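You operate a simulated robot arm through the tools that you are given. There is no shell and no other tool.

You are at the controls of a simulated robot arm. One attempt, no reset.

TASK
Clear up at the mill and sift the powder from its box.
Fine: the stray lump goes back in its tray; tip the powder into the sieve; push the wooden drawer under the sieve in before you sift; box back in the mill drawer; drawer and red lid shut.
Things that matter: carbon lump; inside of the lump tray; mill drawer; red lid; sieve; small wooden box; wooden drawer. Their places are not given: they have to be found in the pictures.

The check looks at the end state, three seconds after you hand in, the way a careful person would. Anything else that was tipped, shoved, dropped, spilled or broken makes it a failure. Lids that push on must go on centred and level and be pressed home; caps that screw on are set level and turned clockwise until they are tight.

THE ROBOT
A 7-joint arm with a three-finger gripper, fixed in place. Base frame: the origin is on the floor under the middle of its stand, x ahead of it, y to its left, z up. Units: cm, degrees, N and s.
It reaches about 134.2 cm from its shoulder. Its first joint turns from -166.0 to 166.0 degrees. Payload 2.69 kg.
The tool frame sits at the grasp point between the pads (the TCP): z along the fingers, y along the line on which they close. The tips reach 3 cm beyond it. The gripper opens to 12.8 cm; its body begins 11.7 cm behind the TCP.
Orientation is told as [roll, pitch, yaw] about the base's x, y, z axes, in that order, counted from this pose: with the fingers straight down and closing along the base's y, the tool's x points along the base's -x, its y along +y and its z along -z.

THE INTERFACE
- The arm moves only by the tool jog_arm. Its argument "series" is text: rows parted by semicolons, each of 6 numbers parted by spaces: the shift along the base's x, y, z in cm, then the turn, a rotation vector about the base's x, y, z in degrees. In form: tx ty tz wx wy wz; .... A call has 1 to 20 rows; each row is the pose to reach, as a shift and turn from the pose commanded when the call began. "grip" is the finger opening in cm, from 0 to 12.8, set as the call begins (left out, the last holds). Each row takes 0.2 s and may step no farther than 5 cm and 8.6 degrees from the row before; otherwise, or with a gripper value out of range, the whole call is refused. Where a pose cannot be reached the arm comes as near as it can. A force on the tool above 90 N (or 10 N above the force at the start of the call, whichever is more), or a blocked arm, ends the call early, and 0.2 s more pass. Each finger travels about 12.7 cm/s and halts on what it meets, pressing with about 20 N; the grip force reading is that of the motor and also rises with nothing between the fingers. The clock runs only during rows and for 0.2 s after the last one: add rows that repeat a pose to give the fingers time. It gives the time, the measured TCP pose, the force on the tool (base axes), the opening and the grip force at its end, in the units of the frame above (readings bear some noise), with the torque about the TCP (base axes, N m) and any sound that the robot's microphone picked up.
- Cameras (640 x 400 px; columns grow to the right, rows downward): "scene" is fixed at [5.17, 65.18, 170.35]; the picture's right is [-0.36, -0.93, 0.00], its down [-0.65, 0.25, -0.71] and it looks along [0.67, -0.25, -0.70] (base axes); focal length 214 px, centre (320, 200). "wrist" rides on the gripper at [5.8, 5.4, -13.1] in the tool frame; the picture's right is [-0.68, 0.74, 0.00], its down [-0.62, -0.57, -0.55] and it looks along [-0.40, -0.37, 0.84] (tool axes); focal length 234 px, centre (320, 200).
- grab_frame(camera): a new picture of that camera. No time passes.
- slide_trunk(by): moves the trunk up (or, below 0, down) by that many cm; the arm rides with it, the base frame stays. It gives what a move gives, with no picture.
- locate(camera, pixels): for up to 12 pixels [column, row] of the newest picture of that camera ("zoom" is the newest enlarged one), the place [x, y, z] in the base frame of the surface seen there, good to about 0.2 cm, but the place of the scene camera against the robot may be out by one fixed shift of up to 2.5 cm in any direction. No time passes.
- enlarge(camera, box): a new picture of the part [left, top, right, bottom] of that camera's present view, enlarged. No time passes.
- finish_job(): hands the job in; it is judged then, once.

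Unless the task says otherwise, let go and move clear before handing in.

The tools are called as name(argument=value, ...) on one line, values as JSON. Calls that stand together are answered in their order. jog_arm: Moves the arm, as the interface text tells. Its arguments: {"type":"object","properties":{"series":{"type":"string"},"grip":{"type":"number"}},"required":["series"]} The other tools are called the same way: slide_trunk (by) moves the trunk up or down; grab_frame (camera) takes a picture; locate (camera, pixels) gives the place of the surface under pixels of a picture; enlarge (camera, box) takes an enlarged picture of a part of a camera's view; finish_job () hands the job in.

At the start:

```text
t: 0.0
tool_pos: [21.62, 52.88, 151.23]
ee_rot: [-0.1, 0.0, 0.0]
force: [0.4, -0.5, 0.3]
moment: [-0.02, 0.03, -0.03]
grip_width: 12.77
finger_force: 0.1
trunk travel left (down, up): [-27.5, 7.5]
```

scene: 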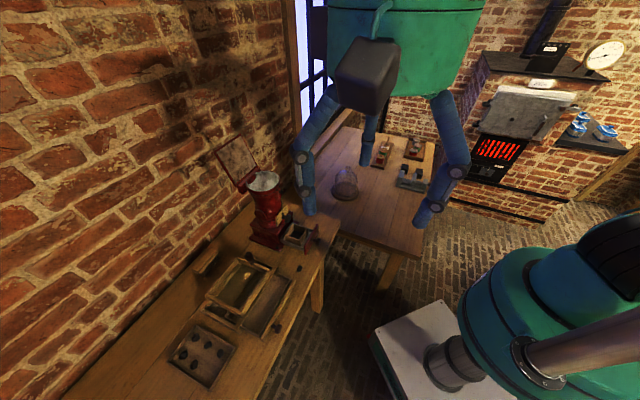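
wrist: 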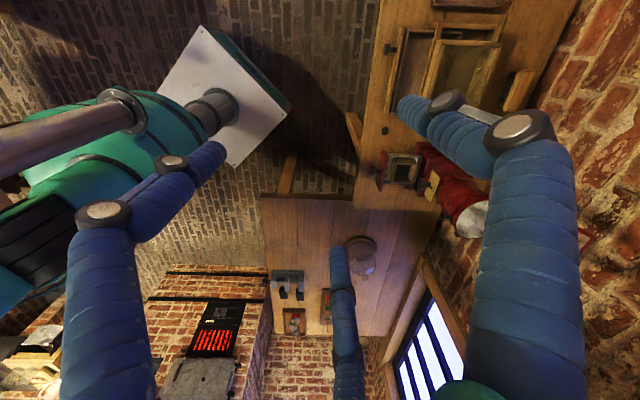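

The scene picture shows the red mill near (265,215) with its red lid up and drawer out at (298,235), the sieve at (240,285) and the lump tray at (200,355). I'll enlarge these areas.

enlarge(camera="scene", box=[200, 130, 340, 260])

enlarge(camera="scene", box=[150, 240, 310, 400])

enlarge(camera="scene", box=[310, 120, 450, 230])

```text
3.08 times, centred on (270, 195) of scene
```

zoom: 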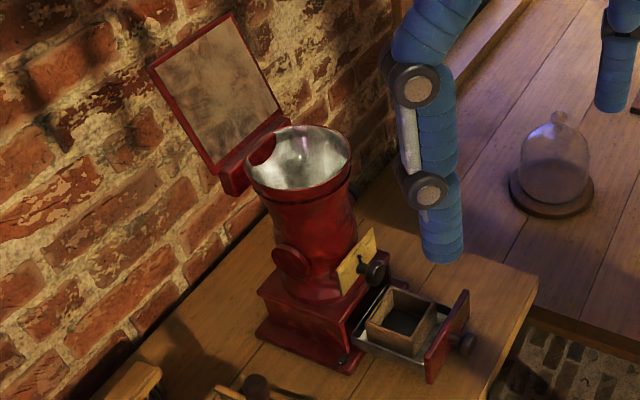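

```text
2.50 times, centred on (230, 320) of scene
```

zoom: 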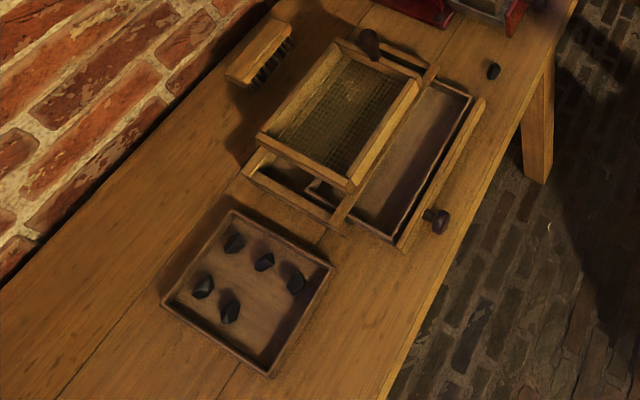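

```text
3.64 times, centred on (380, 175) of scene
```

zoom: 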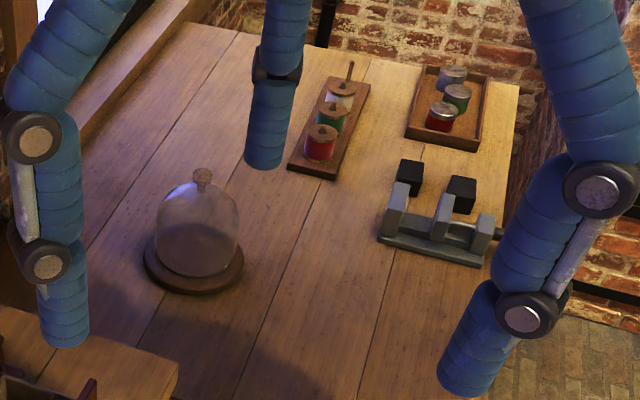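

The stray lump is at about scene (299,268), the tray at (200,355), and the sieve on rails at (240,285) with its wooden drawer pulled out towards the robot. I'll locate these points.

enlarge(camera="scene", box=[180, 240, 310, 330])

locate(camera="scene", pixels=[[299, 268], [200, 355], [299, 233], [314, 239], [264, 184], [235, 158], [240, 285], [252, 257], [277, 329], [270, 305], [299, 290], [345, 185]])

```text
4.44 times, centred on (245, 285) of scene
```

zoom: 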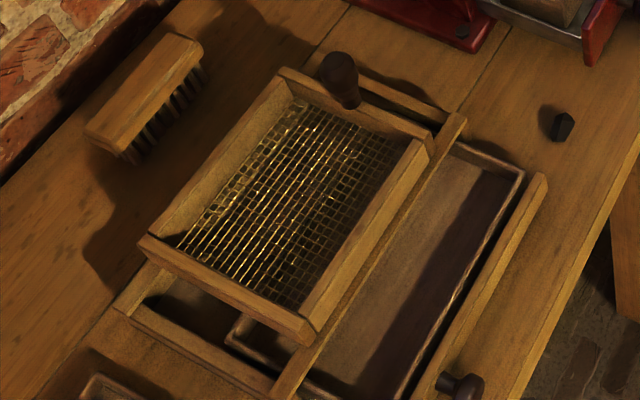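

```text
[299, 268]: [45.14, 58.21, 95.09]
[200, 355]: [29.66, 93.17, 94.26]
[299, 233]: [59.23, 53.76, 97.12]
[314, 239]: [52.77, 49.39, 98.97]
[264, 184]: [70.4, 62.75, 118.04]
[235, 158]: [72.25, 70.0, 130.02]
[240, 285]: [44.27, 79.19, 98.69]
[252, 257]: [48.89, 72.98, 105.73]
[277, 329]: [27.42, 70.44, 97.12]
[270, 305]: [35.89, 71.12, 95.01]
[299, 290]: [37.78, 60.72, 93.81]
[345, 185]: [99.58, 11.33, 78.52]
```

Using this zoom, I'll locate the corners of the sieve frame, rails, drawer and knob.

locate(camera="zoom", pixels=[[281, 73], [143, 240], [306, 336], [425, 145], [337, 65], [459, 120], [285, 390], [541, 180], [467, 385], [560, 125], [515, 175], [150, 80]])

locate(camera="zoom", pixels=[[300, 200], [250, 250], [235, 335], [120, 305], [400, 300], [430, 350], [355, 95], [440, 115], [445, 385], [400, 395], [560, 300], [180, 320]])

```text
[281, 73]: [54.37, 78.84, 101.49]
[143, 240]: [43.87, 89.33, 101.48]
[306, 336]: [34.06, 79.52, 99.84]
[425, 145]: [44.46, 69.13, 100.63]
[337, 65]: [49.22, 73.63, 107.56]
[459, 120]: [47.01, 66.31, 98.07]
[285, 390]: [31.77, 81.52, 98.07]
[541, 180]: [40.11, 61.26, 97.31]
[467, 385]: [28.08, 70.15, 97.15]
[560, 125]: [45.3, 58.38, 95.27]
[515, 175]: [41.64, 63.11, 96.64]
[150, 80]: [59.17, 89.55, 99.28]
```

```text
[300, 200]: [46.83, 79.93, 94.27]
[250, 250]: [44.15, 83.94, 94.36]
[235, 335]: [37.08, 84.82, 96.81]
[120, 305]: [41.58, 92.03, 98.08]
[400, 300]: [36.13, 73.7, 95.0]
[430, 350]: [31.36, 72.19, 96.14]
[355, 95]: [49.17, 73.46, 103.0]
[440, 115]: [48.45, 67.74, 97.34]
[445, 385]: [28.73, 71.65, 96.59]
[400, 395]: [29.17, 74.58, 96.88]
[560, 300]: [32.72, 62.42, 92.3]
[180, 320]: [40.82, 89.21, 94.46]
```

The sieve and bench are turned about 45° (rails along (-1,1), wooden drawer slides along (-1,-1)). I'll enlarge the wrist view and the mill to see details.

enlarge(camera="wrist", box=[350, 0, 560, 130])

enlarge(camera="wrist", box=[370, 130, 500, 230])

enlarge(camera="scene", box=[240, 200, 330, 260])

enlarge(camera="scene", box=[200, 130, 300, 200])

```text
3.05 times, centred on (455, 65) of wrist
```

zoom: 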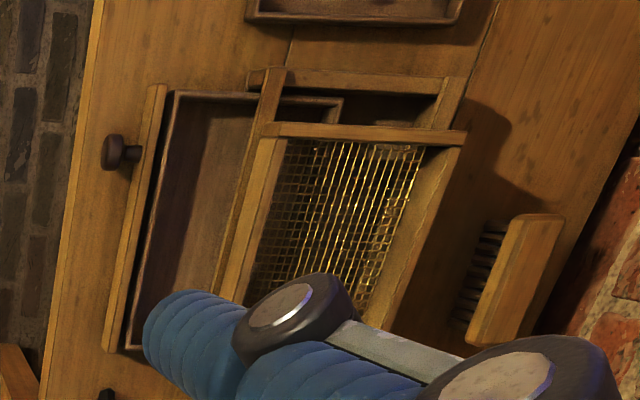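

```text
4.00 times, centred on (435, 180) of wrist
```

zoom: 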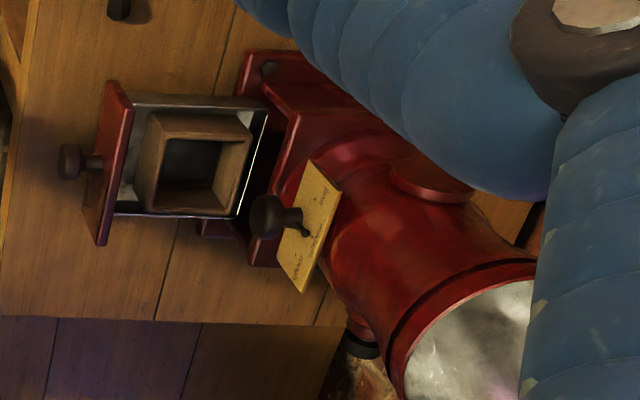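

```text
6.67 times, centred on (285, 230) of scene
```

zoom: 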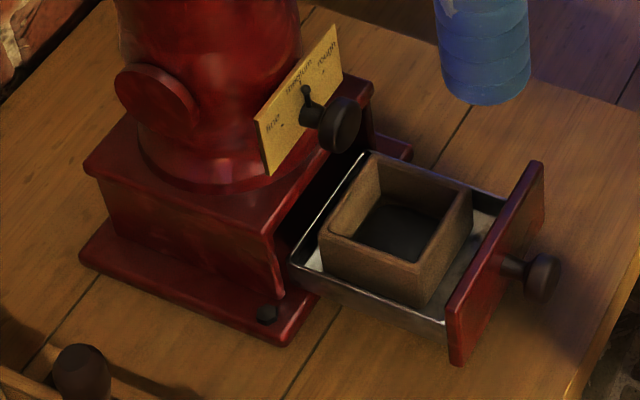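

```text
5.71 times, centred on (250, 165) of scene
```

zoom: 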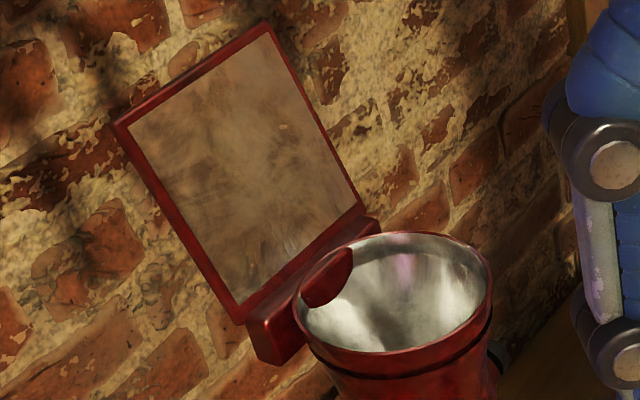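

The grip dial is not listed as mattering; I'll leave it alone. Now I'll locate the same features in the wrist picture (lump near (384,132), drawer knob (386,49), mill drawer knob (372,170), box) to find the scene camera's shift.

locate(camera="wrist", pixels=[[384.5, 132], [386, 49], [372, 170], [387, 152], [379, 189], [395, 165], [413, 165], [442, 43], [503, 43], [490, 20], [420, 40], [371, 75]])

locate(camera="scene", pixels=[[299.5, 268], [296, 329], [317, 241], [314, 225], [304, 253], [287, 222], [305, 236], [297, 240]])

```text
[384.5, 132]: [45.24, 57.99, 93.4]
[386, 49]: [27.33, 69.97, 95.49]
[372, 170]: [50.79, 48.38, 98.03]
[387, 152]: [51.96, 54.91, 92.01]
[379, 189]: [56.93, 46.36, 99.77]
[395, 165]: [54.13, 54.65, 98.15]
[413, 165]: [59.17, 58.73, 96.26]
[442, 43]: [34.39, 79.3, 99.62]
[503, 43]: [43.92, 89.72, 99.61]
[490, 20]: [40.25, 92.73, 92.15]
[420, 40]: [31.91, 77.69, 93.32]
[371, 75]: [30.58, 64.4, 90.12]
```

```text
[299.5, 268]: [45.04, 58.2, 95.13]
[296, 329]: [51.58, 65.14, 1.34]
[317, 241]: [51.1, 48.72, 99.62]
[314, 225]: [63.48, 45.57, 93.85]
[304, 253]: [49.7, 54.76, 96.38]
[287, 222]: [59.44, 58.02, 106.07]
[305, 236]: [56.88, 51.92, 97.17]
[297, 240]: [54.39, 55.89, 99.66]
```

The scene camera reads about 1.7 cm too high in z, with little shift in x and y. Next I'll measure where the fingers are in the wrist picture.

locate(camera="wrist", pixels=[[215, 152], [339, 252], [402, 105], [175, 165], [340, 310], [447, 102], [100, 210], [345, 360], [522, 125], [205, 170], [332, 262], [410, 115]])

locate(camera="scene", pixels=[[310, 212], [364, 164], [420, 226], [303, 155], [372, 120], [455, 170], [300, 208], [317, 208], [358, 160], [371, 160], [415, 218], [430, 222]])

enlarge(camera="scene", box=[280, 0, 480, 240])

```text
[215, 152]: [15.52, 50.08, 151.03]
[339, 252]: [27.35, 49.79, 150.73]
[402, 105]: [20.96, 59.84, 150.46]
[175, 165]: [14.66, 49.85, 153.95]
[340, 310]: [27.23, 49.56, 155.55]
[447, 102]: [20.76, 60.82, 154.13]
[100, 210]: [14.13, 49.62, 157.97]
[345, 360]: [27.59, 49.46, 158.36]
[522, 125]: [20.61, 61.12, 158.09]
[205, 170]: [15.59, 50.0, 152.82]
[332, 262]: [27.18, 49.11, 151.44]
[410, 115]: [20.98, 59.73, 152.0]
```

```text
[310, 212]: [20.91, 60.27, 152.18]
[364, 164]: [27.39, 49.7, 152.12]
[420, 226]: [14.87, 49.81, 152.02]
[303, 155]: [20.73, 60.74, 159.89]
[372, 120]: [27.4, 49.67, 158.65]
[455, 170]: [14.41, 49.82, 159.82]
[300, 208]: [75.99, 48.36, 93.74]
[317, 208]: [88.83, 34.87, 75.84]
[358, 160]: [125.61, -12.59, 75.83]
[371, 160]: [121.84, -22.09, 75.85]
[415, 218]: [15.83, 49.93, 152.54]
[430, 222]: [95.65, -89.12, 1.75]
```

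```text
1.67 times, centred on (380, 120) of scene
```

zoom: 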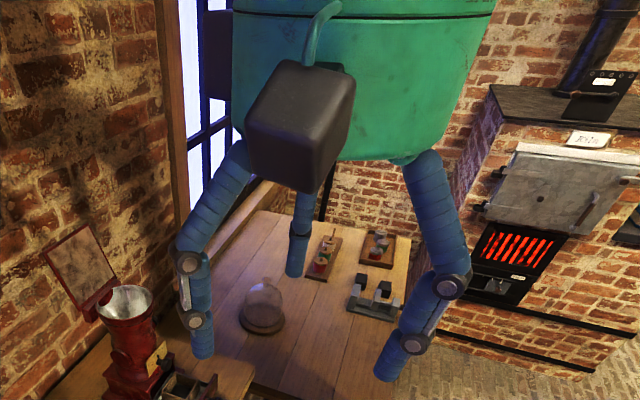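

The three fingers sit about 120° apart around the TCP. I'll close partway in free air to learn how they move.

jog_arm(series="0 0 0 0 0 0; 0 0 0 0 0 0; 0 0 0 0 0 0", grip=4)

enlarge(camera="scene", box=[280, 0, 480, 240])

grab_frame(camera="wrist")

```text
t: 0.8
tool_pos: [21.56, 52.82, 151.22]
ee_rot: [0.0, 0.0, 0.0]
force: [-0.7, 0.1, -0.5]
moment: [0.03, 0.02, 0.0]
grip_width: 4.01
finger_force: 0.1
trunk travel left (down, up): [-27.5, 7.5]
```

```text
1.67 times, centred on (380, 120) of scene
```

zoom: 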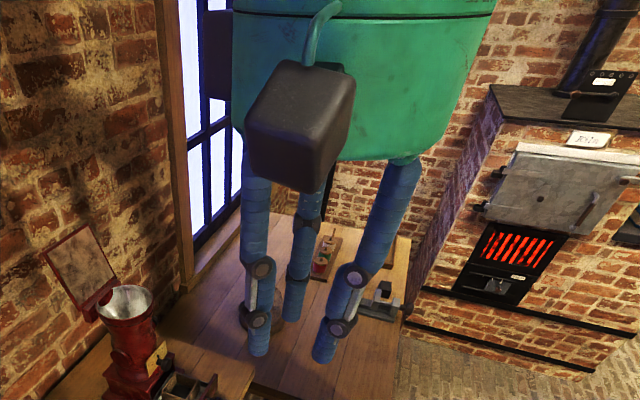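

```text
taken
```

wrist: 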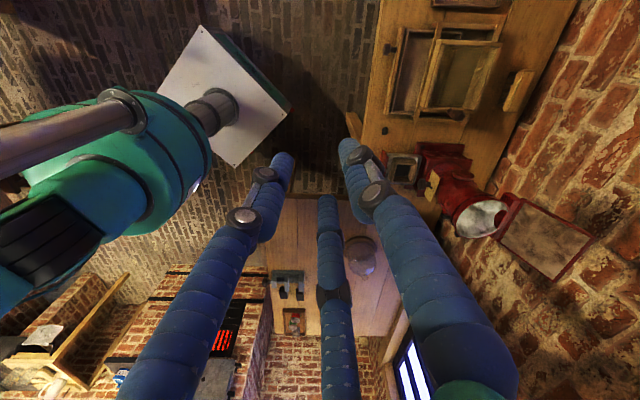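

locate(camera="wrist", pixels=[[283, 160], [328, 203], [350, 145], [277, 175], [328, 225], [358, 160], [372, 192], [242, 215], [285, 165], [345, 150]])

jog_arm(series="0 0 0 0 0 0; 0 0 0 0 0 0; 0 0 0 0 0 0", grip=0)

grab_frame(camera="wrist")

enlarge(camera="scene", box=[280, 0, 480, 240])

```text
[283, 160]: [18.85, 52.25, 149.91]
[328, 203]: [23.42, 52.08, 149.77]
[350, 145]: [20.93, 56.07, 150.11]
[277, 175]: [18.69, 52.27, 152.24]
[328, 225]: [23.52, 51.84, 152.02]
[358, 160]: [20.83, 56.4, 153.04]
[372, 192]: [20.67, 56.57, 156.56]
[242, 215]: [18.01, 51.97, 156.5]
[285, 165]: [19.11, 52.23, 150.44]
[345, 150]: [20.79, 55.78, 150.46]
```

```text
t: 1.6
tool_pos: [21.64, 52.72, 151.25]
ee_rot: [-0.1, 0.0, 0.1]
force: [-0.3, 0.5, -0.9]
moment: [-0.03, -0.01, 0.0]
grip_width: 0.22
finger_force: 20.2
trunk travel left (down, up): [-27.5, 7.5]
```

```text
taken
```

wrist: 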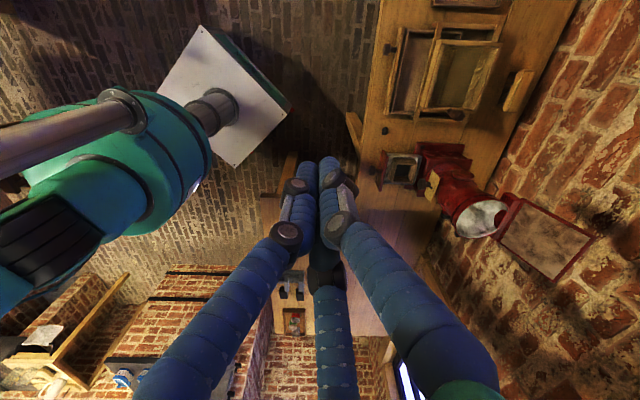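

```text
1.67 times, centred on (380, 120) of scene
```

zoom: 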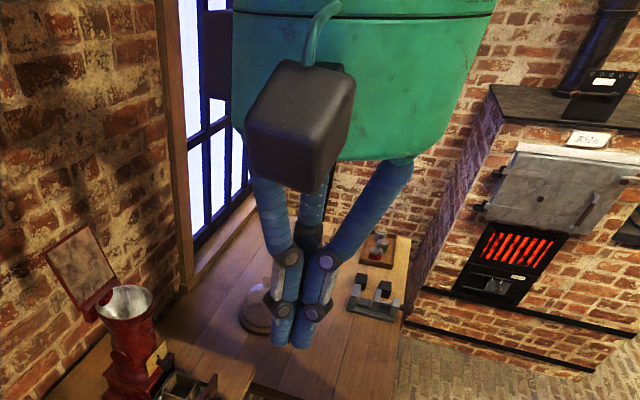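

The fingers close radially at 120°. I'll now move above the stray lump near (45.2, 58.0) and look at it with the wrist camera.

jog_arm(series="2.4 0.5 -3.6 0 0 0; 4.7 1 -7.2 0 0 0; 7.1 1.6 -10.8 0 0 0; 9.4 2.1 -14.4 0 0 0; 11.8 2.6 -18 0 0 0; 14.2 3.2 -21.6 0 0 0; 16.5 3.7 -25.2 0 0 0; 18.9 4.2 -28.8 0 0 0; 21.2 4.7 -32.4 0 0 0; 23.6 5.3 -36 0 0 0", grip=7)

grab_frame(camera="wrist")

grab_frame(camera="scene")

```text
t: 3.8
tool_pos: [45.21, 58.1, 115.27]
ee_rot: [0.1, 0.1, 0.0]
force: [0.9, 0.0, -1.0]
moment: [-0.02, -0.01, -0.01]
grip_width: 7.02
finger_force: 0.1
trunk travel left (down, up): [-27.5, 7.5]
```

```text
taken
```

wrist: 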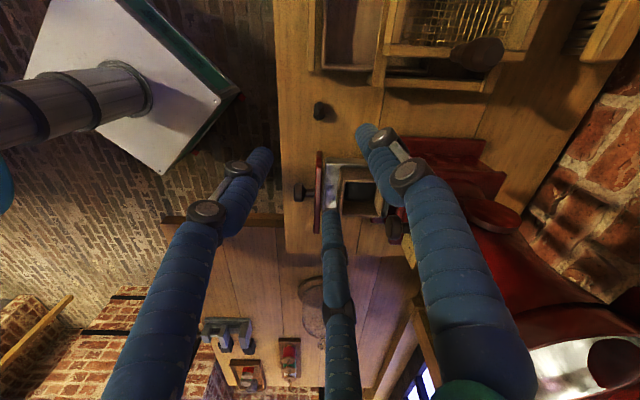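

```text
taken
```

scene: 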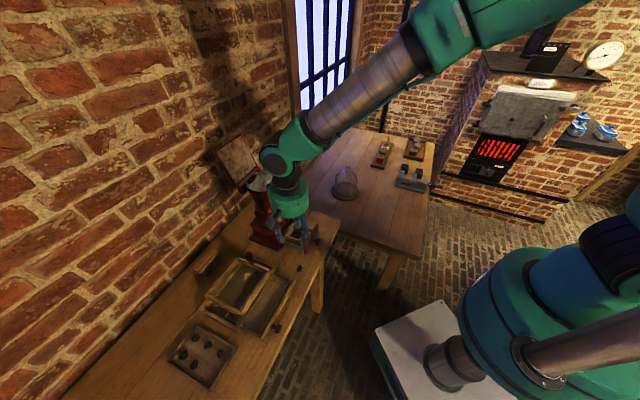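

The lump is at about (320,111) in the wrist view, directly below the tool. I'll enlarge and measure it along with the table height.

enlarge(camera="wrist", box=[280, 80, 360, 140])

locate(camera="zoom", pixels=[[320, 200], [320, 170], [320, 230], [290, 200], [350, 200], [450, 250], [200, 300], [300, 330]])

enlarge(camera="wrist", box=[290, 140, 420, 240])

```text
6.67 times, centred on (320, 110) of wrist
```

zoom: 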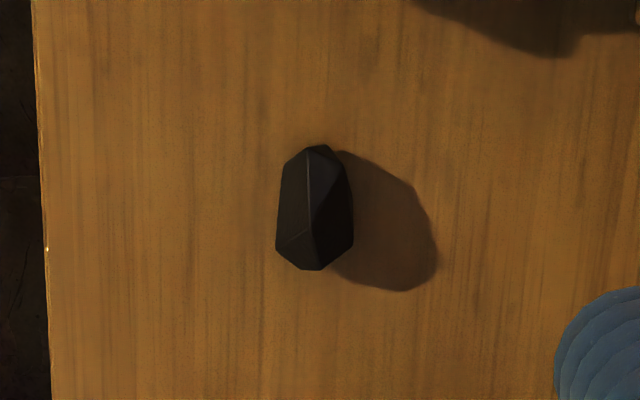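

```text
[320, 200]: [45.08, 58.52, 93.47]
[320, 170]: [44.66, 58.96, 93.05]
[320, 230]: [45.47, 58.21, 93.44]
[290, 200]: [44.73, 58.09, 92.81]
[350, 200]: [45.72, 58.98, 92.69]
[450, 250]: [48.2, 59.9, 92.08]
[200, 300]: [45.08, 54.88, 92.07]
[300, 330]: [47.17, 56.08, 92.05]
```

```text
4.00 times, centred on (355, 190) of wrist
```

zoom: 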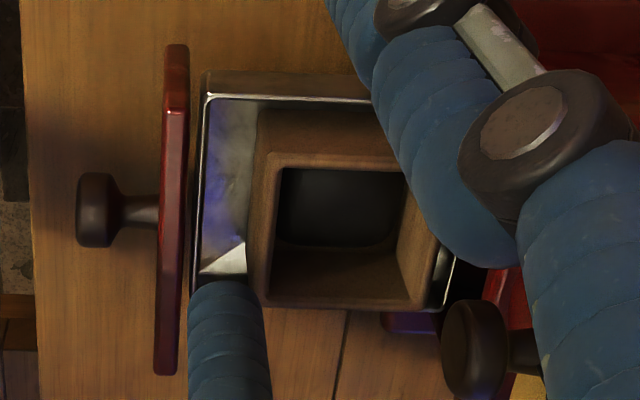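

Table is at z=92.07, and the lump's centre is at (45.1, 58.5) with its top at 93.5 and its long axis along (1,-1). I'll turn -45° in yaw while descending to z≈102, with fingers opened to 5 cm.

jog_arm(series="0 0.1 -2 0 0 -7.5; 0 0.2 -4 0 0 -15; 0 0.3 -6 0 0 -22.5; 0 0.4 -8 0 0 -30; -0.1 0.4 -10 0 0 -37.5; -0.1 0.4 -13 0 0 -45; -0.1 0.4 -13 0 0 -45", grip=5)

grab_frame(camera="wrist")

enlarge(camera="scene", box=[220, 160, 360, 320])

```text
t: 5.4
tool_pos: [45.09, 58.58, 102.12]
ee_rot: [0.0, 0.0, -45.1]
force: [-0.6, -0.1, -0.5]
moment: [-0.03, 0.01, -0.01]
grip_width: 5.0
finger_force: 0.0
trunk travel left (down, up): [-27.5, 7.5]
```

```text
taken
```

wrist: 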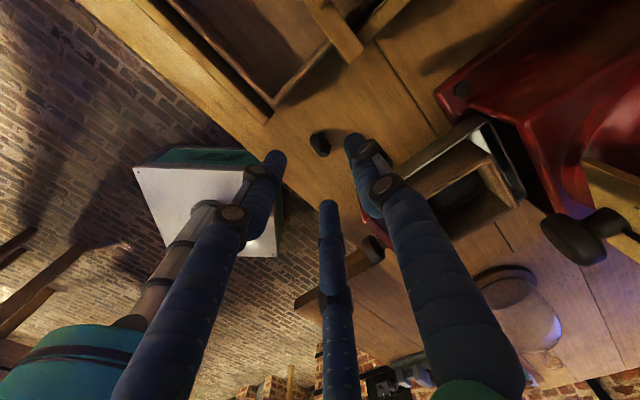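

```text
2.50 times, centred on (290, 240) of scene
```

zoom: 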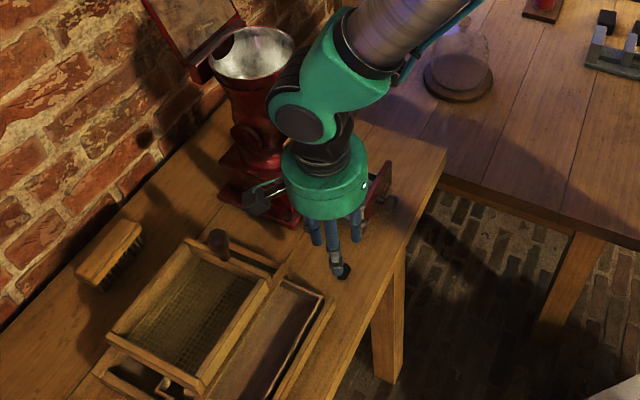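

The lump is at (320,143) in the wrist picture, under the tool. I'll check its position before descending.

locate(camera="wrist", pixels=[[320, 143], [312, 135], [328, 150], [316, 150], [324, 136], [335, 160]])

```text
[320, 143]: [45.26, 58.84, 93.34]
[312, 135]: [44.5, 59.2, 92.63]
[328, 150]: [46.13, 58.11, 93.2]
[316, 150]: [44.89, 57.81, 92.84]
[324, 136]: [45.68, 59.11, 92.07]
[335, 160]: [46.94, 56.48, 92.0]
```

The lump's centre is about (45.3, 58.5). I'll descend so the tips stop about 0.4 cm above the bench.

jog_arm(series="0.1 0 -2 0 0 0; 0.2 0 -4 0 0 0; 0.2 0 -5.5 0 0 0; 0.2 0 -6.6 0 0 0")

grab_frame(camera="wrist")

```text
t: 6.4
tool_pos: [45.43, 58.41, 95.62]
ee_rot: [0.0, -0.1, -45.0]
force: [0.6, 0.3, 0.2]
moment: [-0.02, 0.01, 0.01]
grip_width: 5.01
finger_force: 0.0
trunk travel left (down, up): [-27.5, 7.5]
```

```text
taken
```

wrist: 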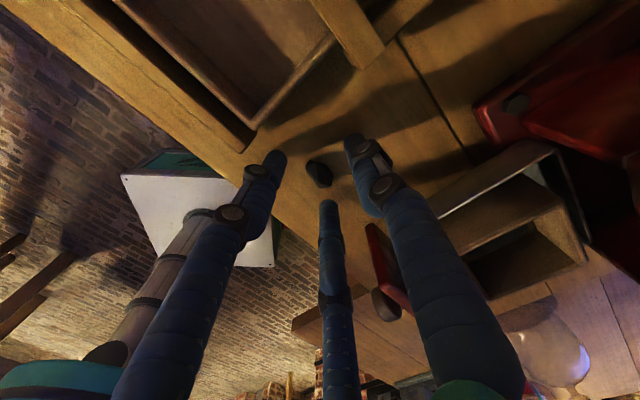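

The lump is between the three fingers. I'll close on it.

jog_arm(series="0 0 0 0 0 0; 0 0 0 0 0 0; 0 0 0 0 0 0; 0 0 0 0 0 0", grip=0)

grab_frame(camera="wrist")

```text
t: 7.4
tool_pos: [45.32, 58.45, 95.88]
ee_rot: [0.1, 0.0, -45.0]
force: [0.6, 1.0, 19.8]
moment: [0.08, -0.05, -0.02]
grip_width: 0.89
finger_force: 20.0
trunk travel left (down, up): [-27.5, 7.5]
```

```text
taken
```

wrist: 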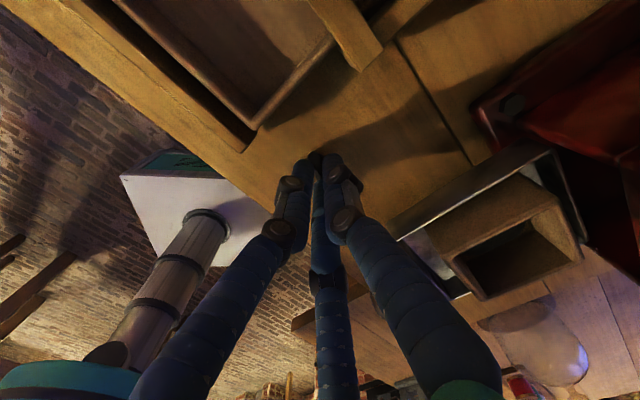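

The fingers stopped at 0.89 cm on the lump, with some press upward. I'll lift gently and check that it comes along.

jog_arm(series="0 0 1 0 0 0; 0 0 2.5 0 0 0; 0 0 5 0 0 0; 0 0 8 0 0 0; 0 0 8 0 0 0")

enlarge(camera="wrist", box=[260, 100, 380, 200])

enlarge(camera="scene", box=[250, 180, 350, 300])

```text
t: 8.6
tool_pos: [45.31, 58.35, 103.64]
ee_rot: [0.0, 0.0, -45.0]
force: [-0.2, 0.9, 0.5]
moment: [0.02, -0.02, 0.01]
grip_width: 0.24
finger_force: 20.3
trunk travel left (down, up): [-27.5, 7.5]
```

```text
4.00 times, centred on (320, 150) of wrist
```

zoom: 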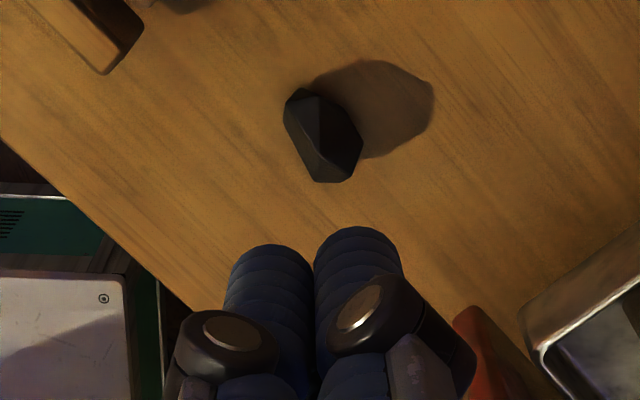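

```text
3.33 times, centred on (300, 240) of scene
```

zoom: 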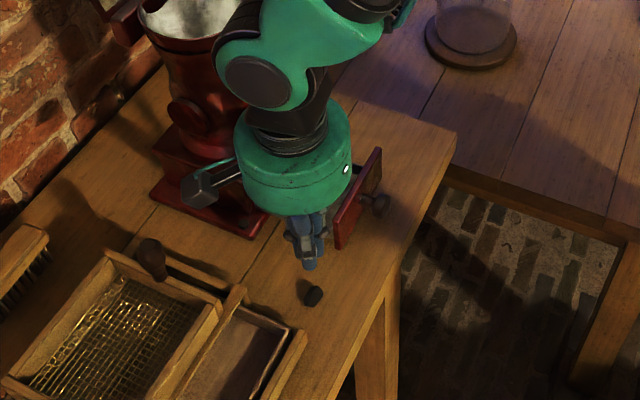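

The lump slipped out of the rounded tips (opening fell to 0.24). It's still on the bench at zoom (322,140); I'll relocate it and grip lower.

enlarge(camera="wrist", box=[290, 110, 350, 150])

locate(camera="zoom", pixels=[[320, 160], [250, 90], [225, 130], [300, 290], [360, 290], [430, 200], [320, 100], [280, 200], [380, 200], [270, 65]])

```text
10.00 times, centred on (320, 130) of wrist
```

zoom: 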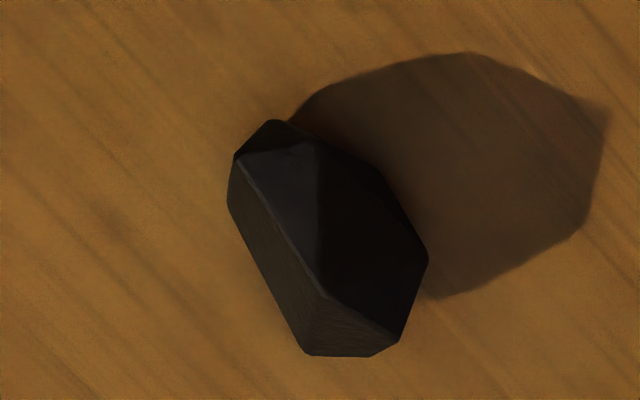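

```text
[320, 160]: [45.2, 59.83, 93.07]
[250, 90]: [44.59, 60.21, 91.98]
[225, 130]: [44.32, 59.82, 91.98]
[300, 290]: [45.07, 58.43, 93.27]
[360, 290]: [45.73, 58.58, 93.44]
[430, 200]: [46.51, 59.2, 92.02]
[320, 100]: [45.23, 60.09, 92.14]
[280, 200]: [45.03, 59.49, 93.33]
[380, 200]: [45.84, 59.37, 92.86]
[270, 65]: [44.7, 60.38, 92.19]
```

The lump's centre is now about (45.3, 59.0) with its long axis at about -63°. I'll reopen, turn 18° more, and go down until the tips nearly touch the bench.

jog_arm(series="0 0.3 0 0 0 -8; 0 0.65 -1 0 0 -16; 0 0.65 -4 0 0 -18; 0 0.65 -6.5 0 0 -18; 0 0.65 -8 0 0 -18; 0 0.65 -8.6 0 0 -18", grip=4.6)

enlarge(camera="wrist", box=[260, 120, 380, 220])

```text
t: 10.0
tool_pos: [45.32, 59.2, 95.04]
ee_rot: [0.1, 0.0, -62.9]
force: [-0.5, -2.2, 5.6]
moment: [-0.1, 0.13, -0.02]
grip_width: 4.58
finger_force: 0.1
trunk travel left (down, up): [-27.5, 7.5]
```

```text
4.00 times, centred on (320, 170) of wrist
```

zoom: 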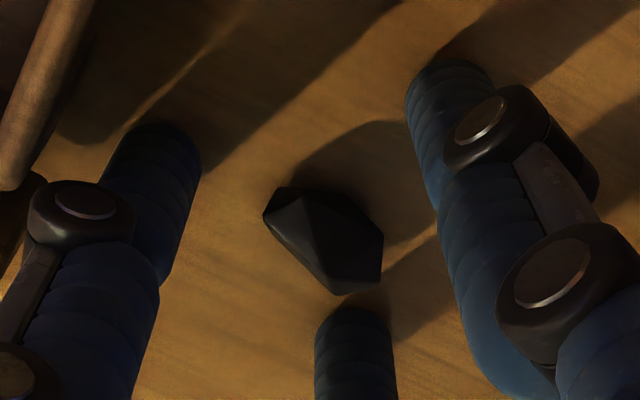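

The lump is slightly off-centre in the finger triangle (zoom (325,240)). I'll measure it to correct.

locate(camera="zoom", pixels=[[325, 240], [268, 215], [378, 270], [300, 195], [345, 285], [20, 100], [150, 150], [440, 110]])

```text
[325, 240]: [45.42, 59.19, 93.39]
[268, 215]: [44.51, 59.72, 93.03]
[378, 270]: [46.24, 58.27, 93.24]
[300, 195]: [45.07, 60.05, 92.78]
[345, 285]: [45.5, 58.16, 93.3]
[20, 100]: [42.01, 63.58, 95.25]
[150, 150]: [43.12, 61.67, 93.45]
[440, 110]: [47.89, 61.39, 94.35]
```

The lump is centred. I'll close on it now.

jog_arm(series="0 0 0 0 0 0; 0 0 0 0 0 0; 0 0 0 0 0 0; 0 0 0 0 0 0", grip=0)

enlarge(camera="wrist", box=[260, 120, 380, 220])

```text
t: 11.0
tool_pos: [45.3, 59.04, 94.97]
ee_rot: [0.0, 0.0, -63.0]
force: [-0.4, -0.2, 0.5]
moment: [0.0, 0.02, 0.01]
grip_width: 1.85
finger_force: 20.5
trunk travel left (down, up): [-27.5, 7.5]
```

```text
4.00 times, centred on (320, 170) of wrist
```

zoom: 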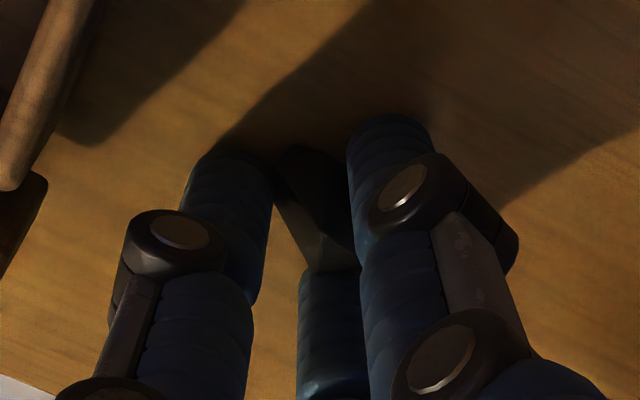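

Now held at 1.85 cm with no vertical force. I'll lift and check.

jog_arm(series="0 0 0.6 0 0 0; 0 0 1.8 0 0 0; 0 0 4 0 0 0; 0 0 7 0 0 0; 0 0 10 0 0 0; 0 0 10 0 0 0")

enlarge(camera="wrist", box=[260, 120, 380, 220])

```text
t: 12.4
tool_pos: [45.24, 59.06, 104.99]
ee_rot: [0.0, 0.0, -63.0]
force: [-0.2, -0.8, -0.4]
moment: [0.03, -0.01, -0.01]
grip_width: 1.85
finger_force: 19.9
trunk travel left (down, up): [-27.5, 7.5]
```

```text
4.00 times, centred on (320, 170) of wrist
```

zoom: 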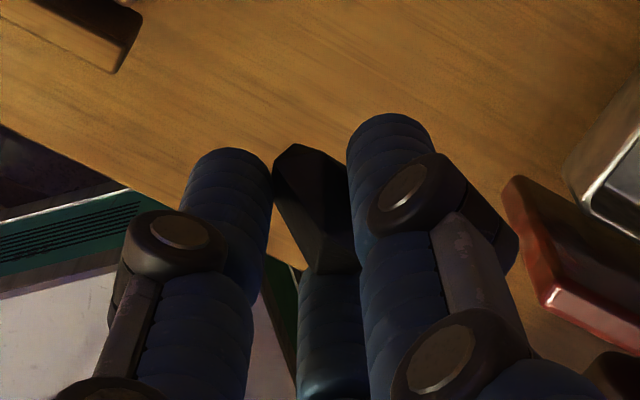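

The lump is held and lifted. I'll raise further and carry it over toward the lump tray near (29.7, 92), then look.

jog_arm(series="0 0 3.5 0 0 0; 0 0 7 0 0 0; -2 3.8 7 0 0 3; -4 7.6 7 0 0 6; -6 11.4 7 0 0 9; -8 15.2 7 0 0 12; -10 19 7 0 0 15; -12 22.8 7 0 0 18; -13.7 26.6 7 0 0 18; -15.5 30 7 0 0 18; -15.5 30 7 0 0 18")

grab_frame(camera="wrist")

enlarge(camera="wrist", box=[240, 40, 420, 170])

```text
t: 14.8
tool_pos: [29.62, 89.17, 112.0]
ee_rot: [0.1, 0.0, -45.0]
force: [-0.8, 0.1, -0.4]
moment: [-0.05, 0.01, 0.01]
grip_width: 1.85
finger_force: 19.7
trunk travel left (down, up): [-27.5, 7.5]
```

```text
taken
```

wrist: 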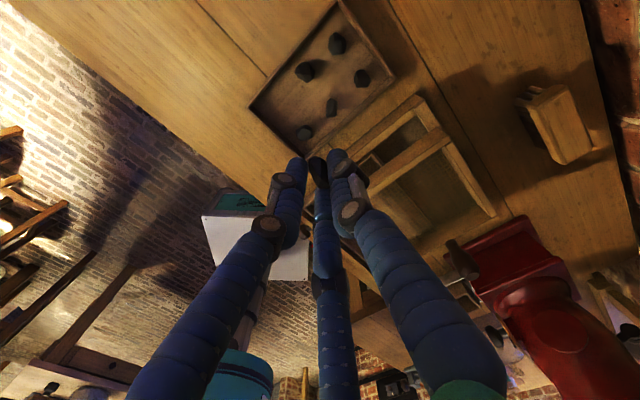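

```text
3.08 times, centred on (330, 105) of wrist
```

zoom: 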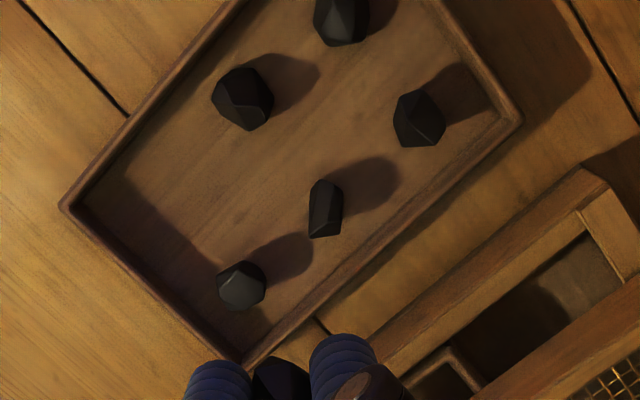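

locate(camera="zoom", pixels=[[65, 205], [245, 360], [515, 115], [240, 285], [325, 205], [420, 120], [243, 98], [340, 20], [160, 190], [190, 230], [150, 170], [260, 200]])

locate(camera="wrist", pixels=[[251, 102], [337, 3], [350, 30], [391, 75], [300, 150], [337, 42], [304, 71], [285, 95], [300, 100], [318, 170]])

```text
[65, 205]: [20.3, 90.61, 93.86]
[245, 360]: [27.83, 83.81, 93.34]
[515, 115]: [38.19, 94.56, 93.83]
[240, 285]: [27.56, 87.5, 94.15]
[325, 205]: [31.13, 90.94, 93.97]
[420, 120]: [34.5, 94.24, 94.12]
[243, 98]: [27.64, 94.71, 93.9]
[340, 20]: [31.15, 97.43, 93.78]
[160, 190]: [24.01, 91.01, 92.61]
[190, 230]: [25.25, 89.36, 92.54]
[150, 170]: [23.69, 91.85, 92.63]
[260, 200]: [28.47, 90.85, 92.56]
```

```text
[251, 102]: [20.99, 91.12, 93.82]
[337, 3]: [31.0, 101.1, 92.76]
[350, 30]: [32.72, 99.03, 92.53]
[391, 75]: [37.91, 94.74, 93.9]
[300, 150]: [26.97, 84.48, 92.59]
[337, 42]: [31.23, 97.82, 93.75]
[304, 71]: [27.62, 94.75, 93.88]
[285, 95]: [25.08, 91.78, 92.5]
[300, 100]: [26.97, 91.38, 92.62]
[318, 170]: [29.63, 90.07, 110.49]
```

The tray's floor is at z≈92.55, its walls' top at 93.86, and there's a gap between the lumps at about (26.2, 90.9). I'll turn to yaw -90 so the fingers fit between the lumps, move over the gap, and lower to z≈101.

jog_arm(series="-0.6 0.3 -1.5 0 0 -7.5; -1.2 0.6 -3 0 0 -15; -1.8 0.9 -5 0 0 -22.5; -2.4 1.2 -7 0 0 -30; -3 1.5 -9 0 0 -37.5; -3.4 1.7 -11 0 0 -45; -3.4 1.7 -11 0 0 -45")

grab_frame(camera="wrist")

enlarge(camera="wrist", box=[240, 70, 400, 190])

```text
t: 16.4
tool_pos: [26.36, 90.86, 101.11]
ee_rot: [0.0, 0.0, -90.1]
force: [-0.7, 1.4, -0.4]
moment: [-0.01, -0.01, 0.03]
grip_width: 1.84
finger_force: 20.0
trunk travel left (down, up): [-27.5, 7.5]
```

```text
taken
```

wrist: 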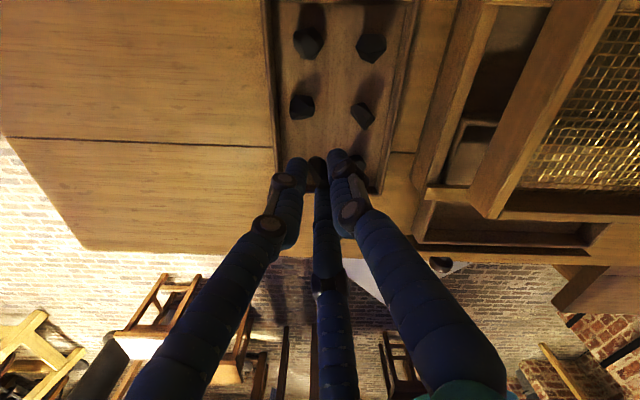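

```text
3.33 times, centred on (320, 130) of wrist
```

zoom: 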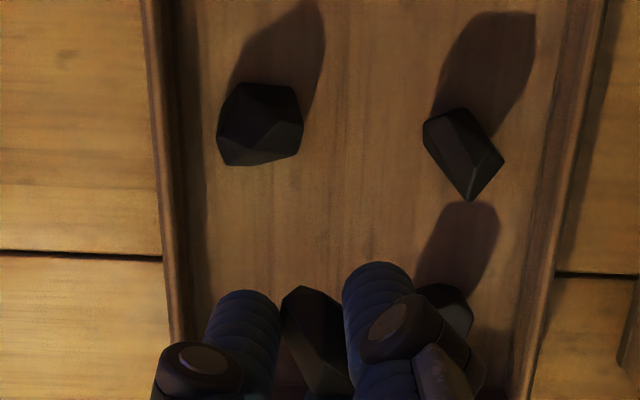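

Checking the landing spot (zoom (317,253)) relative to neighbouring lumps and walls.

locate(camera="zoom", pixels=[[260, 125], [465, 155], [450, 305], [317, 253], [165, 250], [540, 250], [250, 270], [400, 240]])

```text
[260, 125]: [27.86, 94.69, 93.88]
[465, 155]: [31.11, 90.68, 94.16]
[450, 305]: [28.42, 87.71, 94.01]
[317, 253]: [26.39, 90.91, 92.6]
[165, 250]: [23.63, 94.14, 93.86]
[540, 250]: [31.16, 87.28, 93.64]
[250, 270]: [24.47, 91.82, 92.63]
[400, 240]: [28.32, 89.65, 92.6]
```

The spot is clear. I'll lower the lump to just above the tray floor.

jog_arm(series="-0.1 0 -2 0 0 0; -0.1 0 -3.8 0 0 0; -0.1 0 -4.9 0 0 0; -0.1 0 -5.4 0 0 0; -0.1 0 -5.4 0 0 0")

enlarge(camera="wrist", box=[240, 90, 400, 210])

```text
t: 17.6
tool_pos: [26.28, 90.72, 95.69]
ee_rot: [0.0, -0.1, -90.0]
force: [0.4, -1.4, -1.4]
moment: [0.03, 0.03, 0.0]
grip_width: 1.82
finger_force: 19.7
trunk travel left (down, up): [-27.5, 7.5]
```

```text
3.33 times, centred on (320, 150) of wrist
```

zoom: 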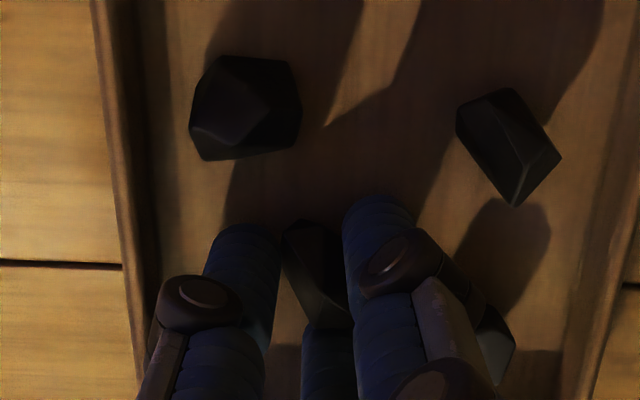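

The lump is just above the floor and clear of the others. I'll open slightly to release and then lift.

jog_arm(series="0 0 -0.1 0 0 0; 0 0 -0.1 0 0 0; 0 0 -0.1 0 0 0", grip=3)

enlarge(camera="wrist", box=[240, 90, 400, 210])

```text
t: 18.4
tool_pos: [26.26, 90.68, 95.44]
ee_rot: [0.0, 0.1, -90.1]
force: [0.4, 0.5, -0.2]
moment: [-0.04, 0.0, 0.02]
grip_width: 2.99
finger_force: 0.1
trunk travel left (down, up): [-27.5, 7.5]
```

```text
3.33 times, centred on (320, 150) of wrist
```

zoom: 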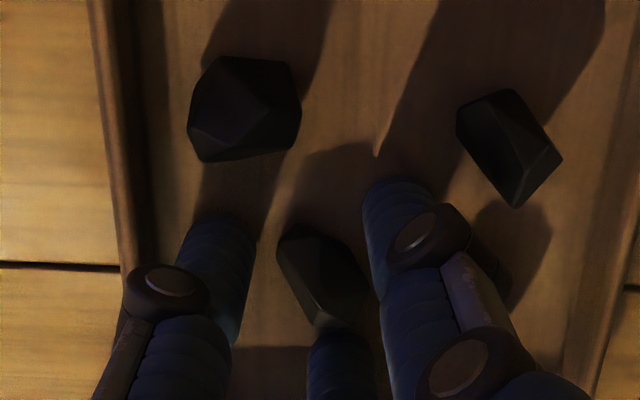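

The lump is released and lies on the tray floor. I'll lift straight up and verify.

jog_arm(series="0 0 1 0 0 0; 0 0 3 0 0 0; 0 0 6 0 0 0; 0 0 10.5 0 0 0; 0 0 15 0 0 0; 0 0 18 0 0 0")

grab_frame(camera="wrist")

enlarge(camera="wrist", box=[240, 30, 400, 150])

```text
t: 19.8
tool_pos: [26.23, 90.92, 113.59]
ee_rot: [0.0, 0.0, -90.0]
force: [-1.4, 0.2, -0.5]
moment: [0.03, -0.04, 0.02]
grip_width: 2.97
finger_force: 0.0
trunk travel left (down, up): [-27.5, 7.5]
```

```text
taken
```

wrist: 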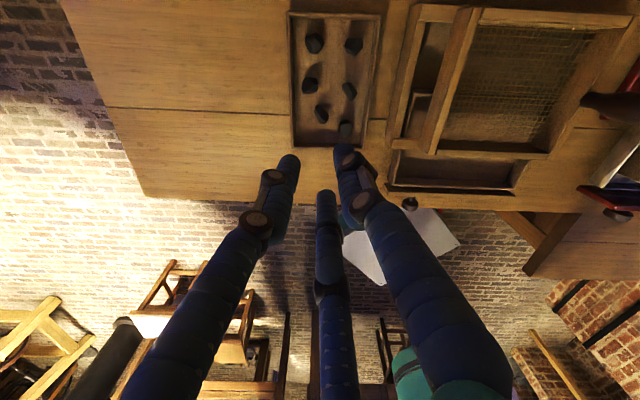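

```text
3.33 times, centred on (320, 90) of wrist
```

zoom: 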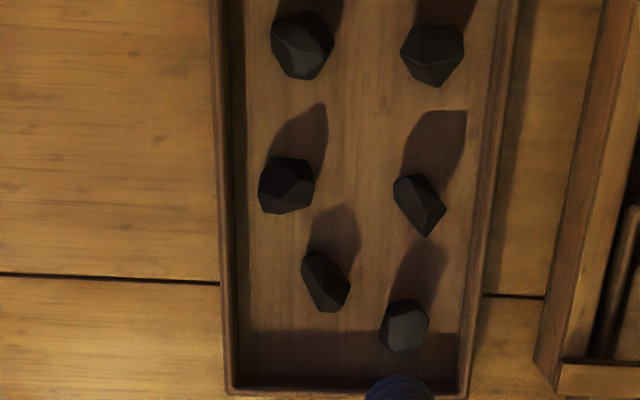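

All six lumps lie in the tray. Next is the wooden drawer; I'll enlarge the sieve area in this view.

enlarge(camera="wrist", box=[375, 0, 640, 220])

locate(camera="zoom", pixels=[[85, 345], [75, 300], [390, 320], [350, 310], [100, 240], [110, 20], [215, 20], [620, 40], [440, 260], [170, 250], [150, 350], [75, 320]])

```text
1.82 times, centred on (508, 110) of wrist
```

zoom: 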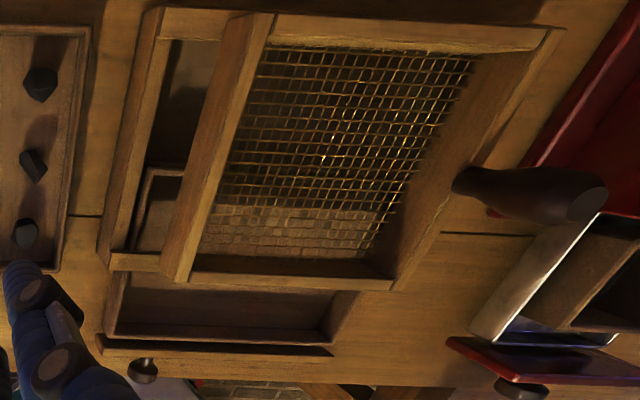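

```text
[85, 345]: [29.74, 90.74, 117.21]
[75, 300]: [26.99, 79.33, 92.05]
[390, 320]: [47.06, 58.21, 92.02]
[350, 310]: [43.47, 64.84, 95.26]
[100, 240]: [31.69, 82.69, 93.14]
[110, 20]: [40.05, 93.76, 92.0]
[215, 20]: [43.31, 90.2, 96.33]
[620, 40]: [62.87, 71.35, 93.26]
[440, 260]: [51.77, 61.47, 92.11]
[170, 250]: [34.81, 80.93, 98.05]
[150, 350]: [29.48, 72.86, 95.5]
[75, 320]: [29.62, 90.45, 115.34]
```

I'll look at the wooden drawer front and its rails from the scene camera as well.

enlarge(camera="scene", box=[215, 240, 315, 345])

grab_frame(camera="scene")

```text
3.81 times, centred on (265, 292) of scene
```

zoom: 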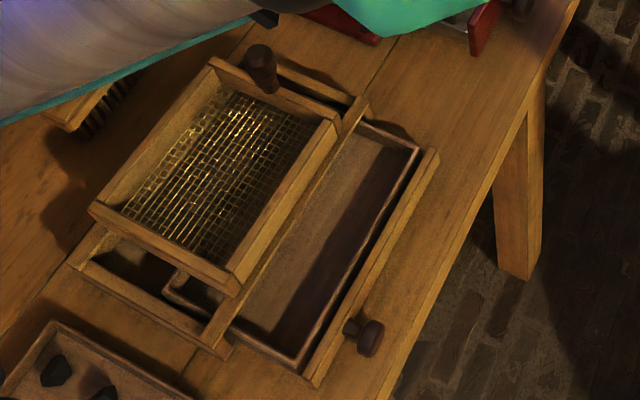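

```text
taken
```

scene: 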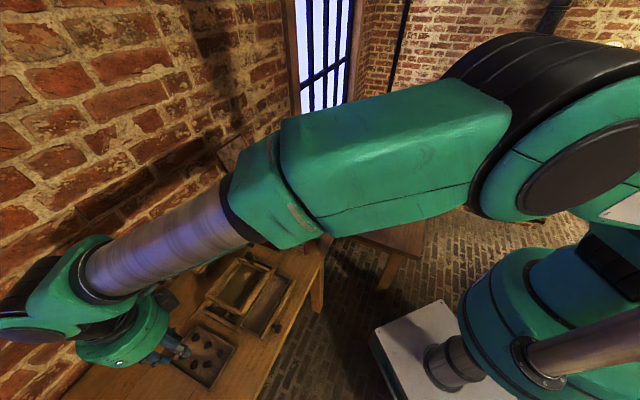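

locate(camera="scene", pixels=[[278, 340], [296, 256], [291, 303], [289, 302], [293, 303], [287, 301], [294, 275], [286, 290], [280, 320], [270, 326]])

enlarge(camera="scene", box=[255, 250, 315, 345])

```text
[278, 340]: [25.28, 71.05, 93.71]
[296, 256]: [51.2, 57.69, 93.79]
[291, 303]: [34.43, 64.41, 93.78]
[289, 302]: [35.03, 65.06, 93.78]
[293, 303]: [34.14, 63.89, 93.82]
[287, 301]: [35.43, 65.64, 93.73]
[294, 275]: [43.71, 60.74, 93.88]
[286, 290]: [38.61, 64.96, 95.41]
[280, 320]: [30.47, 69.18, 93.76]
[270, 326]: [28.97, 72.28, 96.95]
```

```text
4.21 times, centred on (285, 298) of scene
```

zoom: 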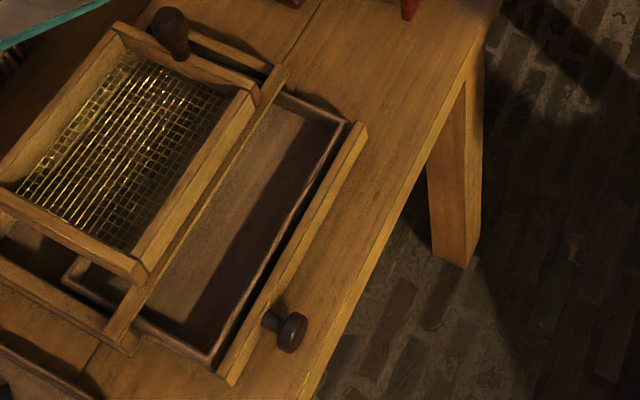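

locate(camera="zoom", pixels=[[361, 127], [225, 375], [232, 372], [262, 318], [275, 323], [292, 332], [300, 320], [348, 125], [212, 357], [300, 245], [292, 350], [280, 70]])

locate(camera="zoom", pixels=[[125, 325], [70, 270], [260, 200], [200, 310], [150, 310], [110, 340], [265, 95], [240, 105], [140, 270], [10, 265], [330, 185], [290, 100]])

```text
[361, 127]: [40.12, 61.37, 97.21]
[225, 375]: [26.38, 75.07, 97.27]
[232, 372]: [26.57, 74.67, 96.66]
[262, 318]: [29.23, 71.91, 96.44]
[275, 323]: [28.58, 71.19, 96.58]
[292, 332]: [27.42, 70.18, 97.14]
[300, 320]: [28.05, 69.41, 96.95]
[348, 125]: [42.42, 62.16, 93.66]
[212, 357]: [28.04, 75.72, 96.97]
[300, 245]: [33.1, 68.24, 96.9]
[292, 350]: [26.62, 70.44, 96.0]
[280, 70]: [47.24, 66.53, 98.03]
```

```text
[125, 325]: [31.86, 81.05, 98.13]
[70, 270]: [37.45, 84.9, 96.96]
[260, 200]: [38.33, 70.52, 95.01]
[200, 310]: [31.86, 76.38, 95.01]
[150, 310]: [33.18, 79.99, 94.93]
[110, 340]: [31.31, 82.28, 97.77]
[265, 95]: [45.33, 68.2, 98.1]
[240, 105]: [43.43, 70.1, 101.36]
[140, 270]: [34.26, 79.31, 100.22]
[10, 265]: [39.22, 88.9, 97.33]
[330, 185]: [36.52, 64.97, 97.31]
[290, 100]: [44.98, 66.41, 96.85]
```

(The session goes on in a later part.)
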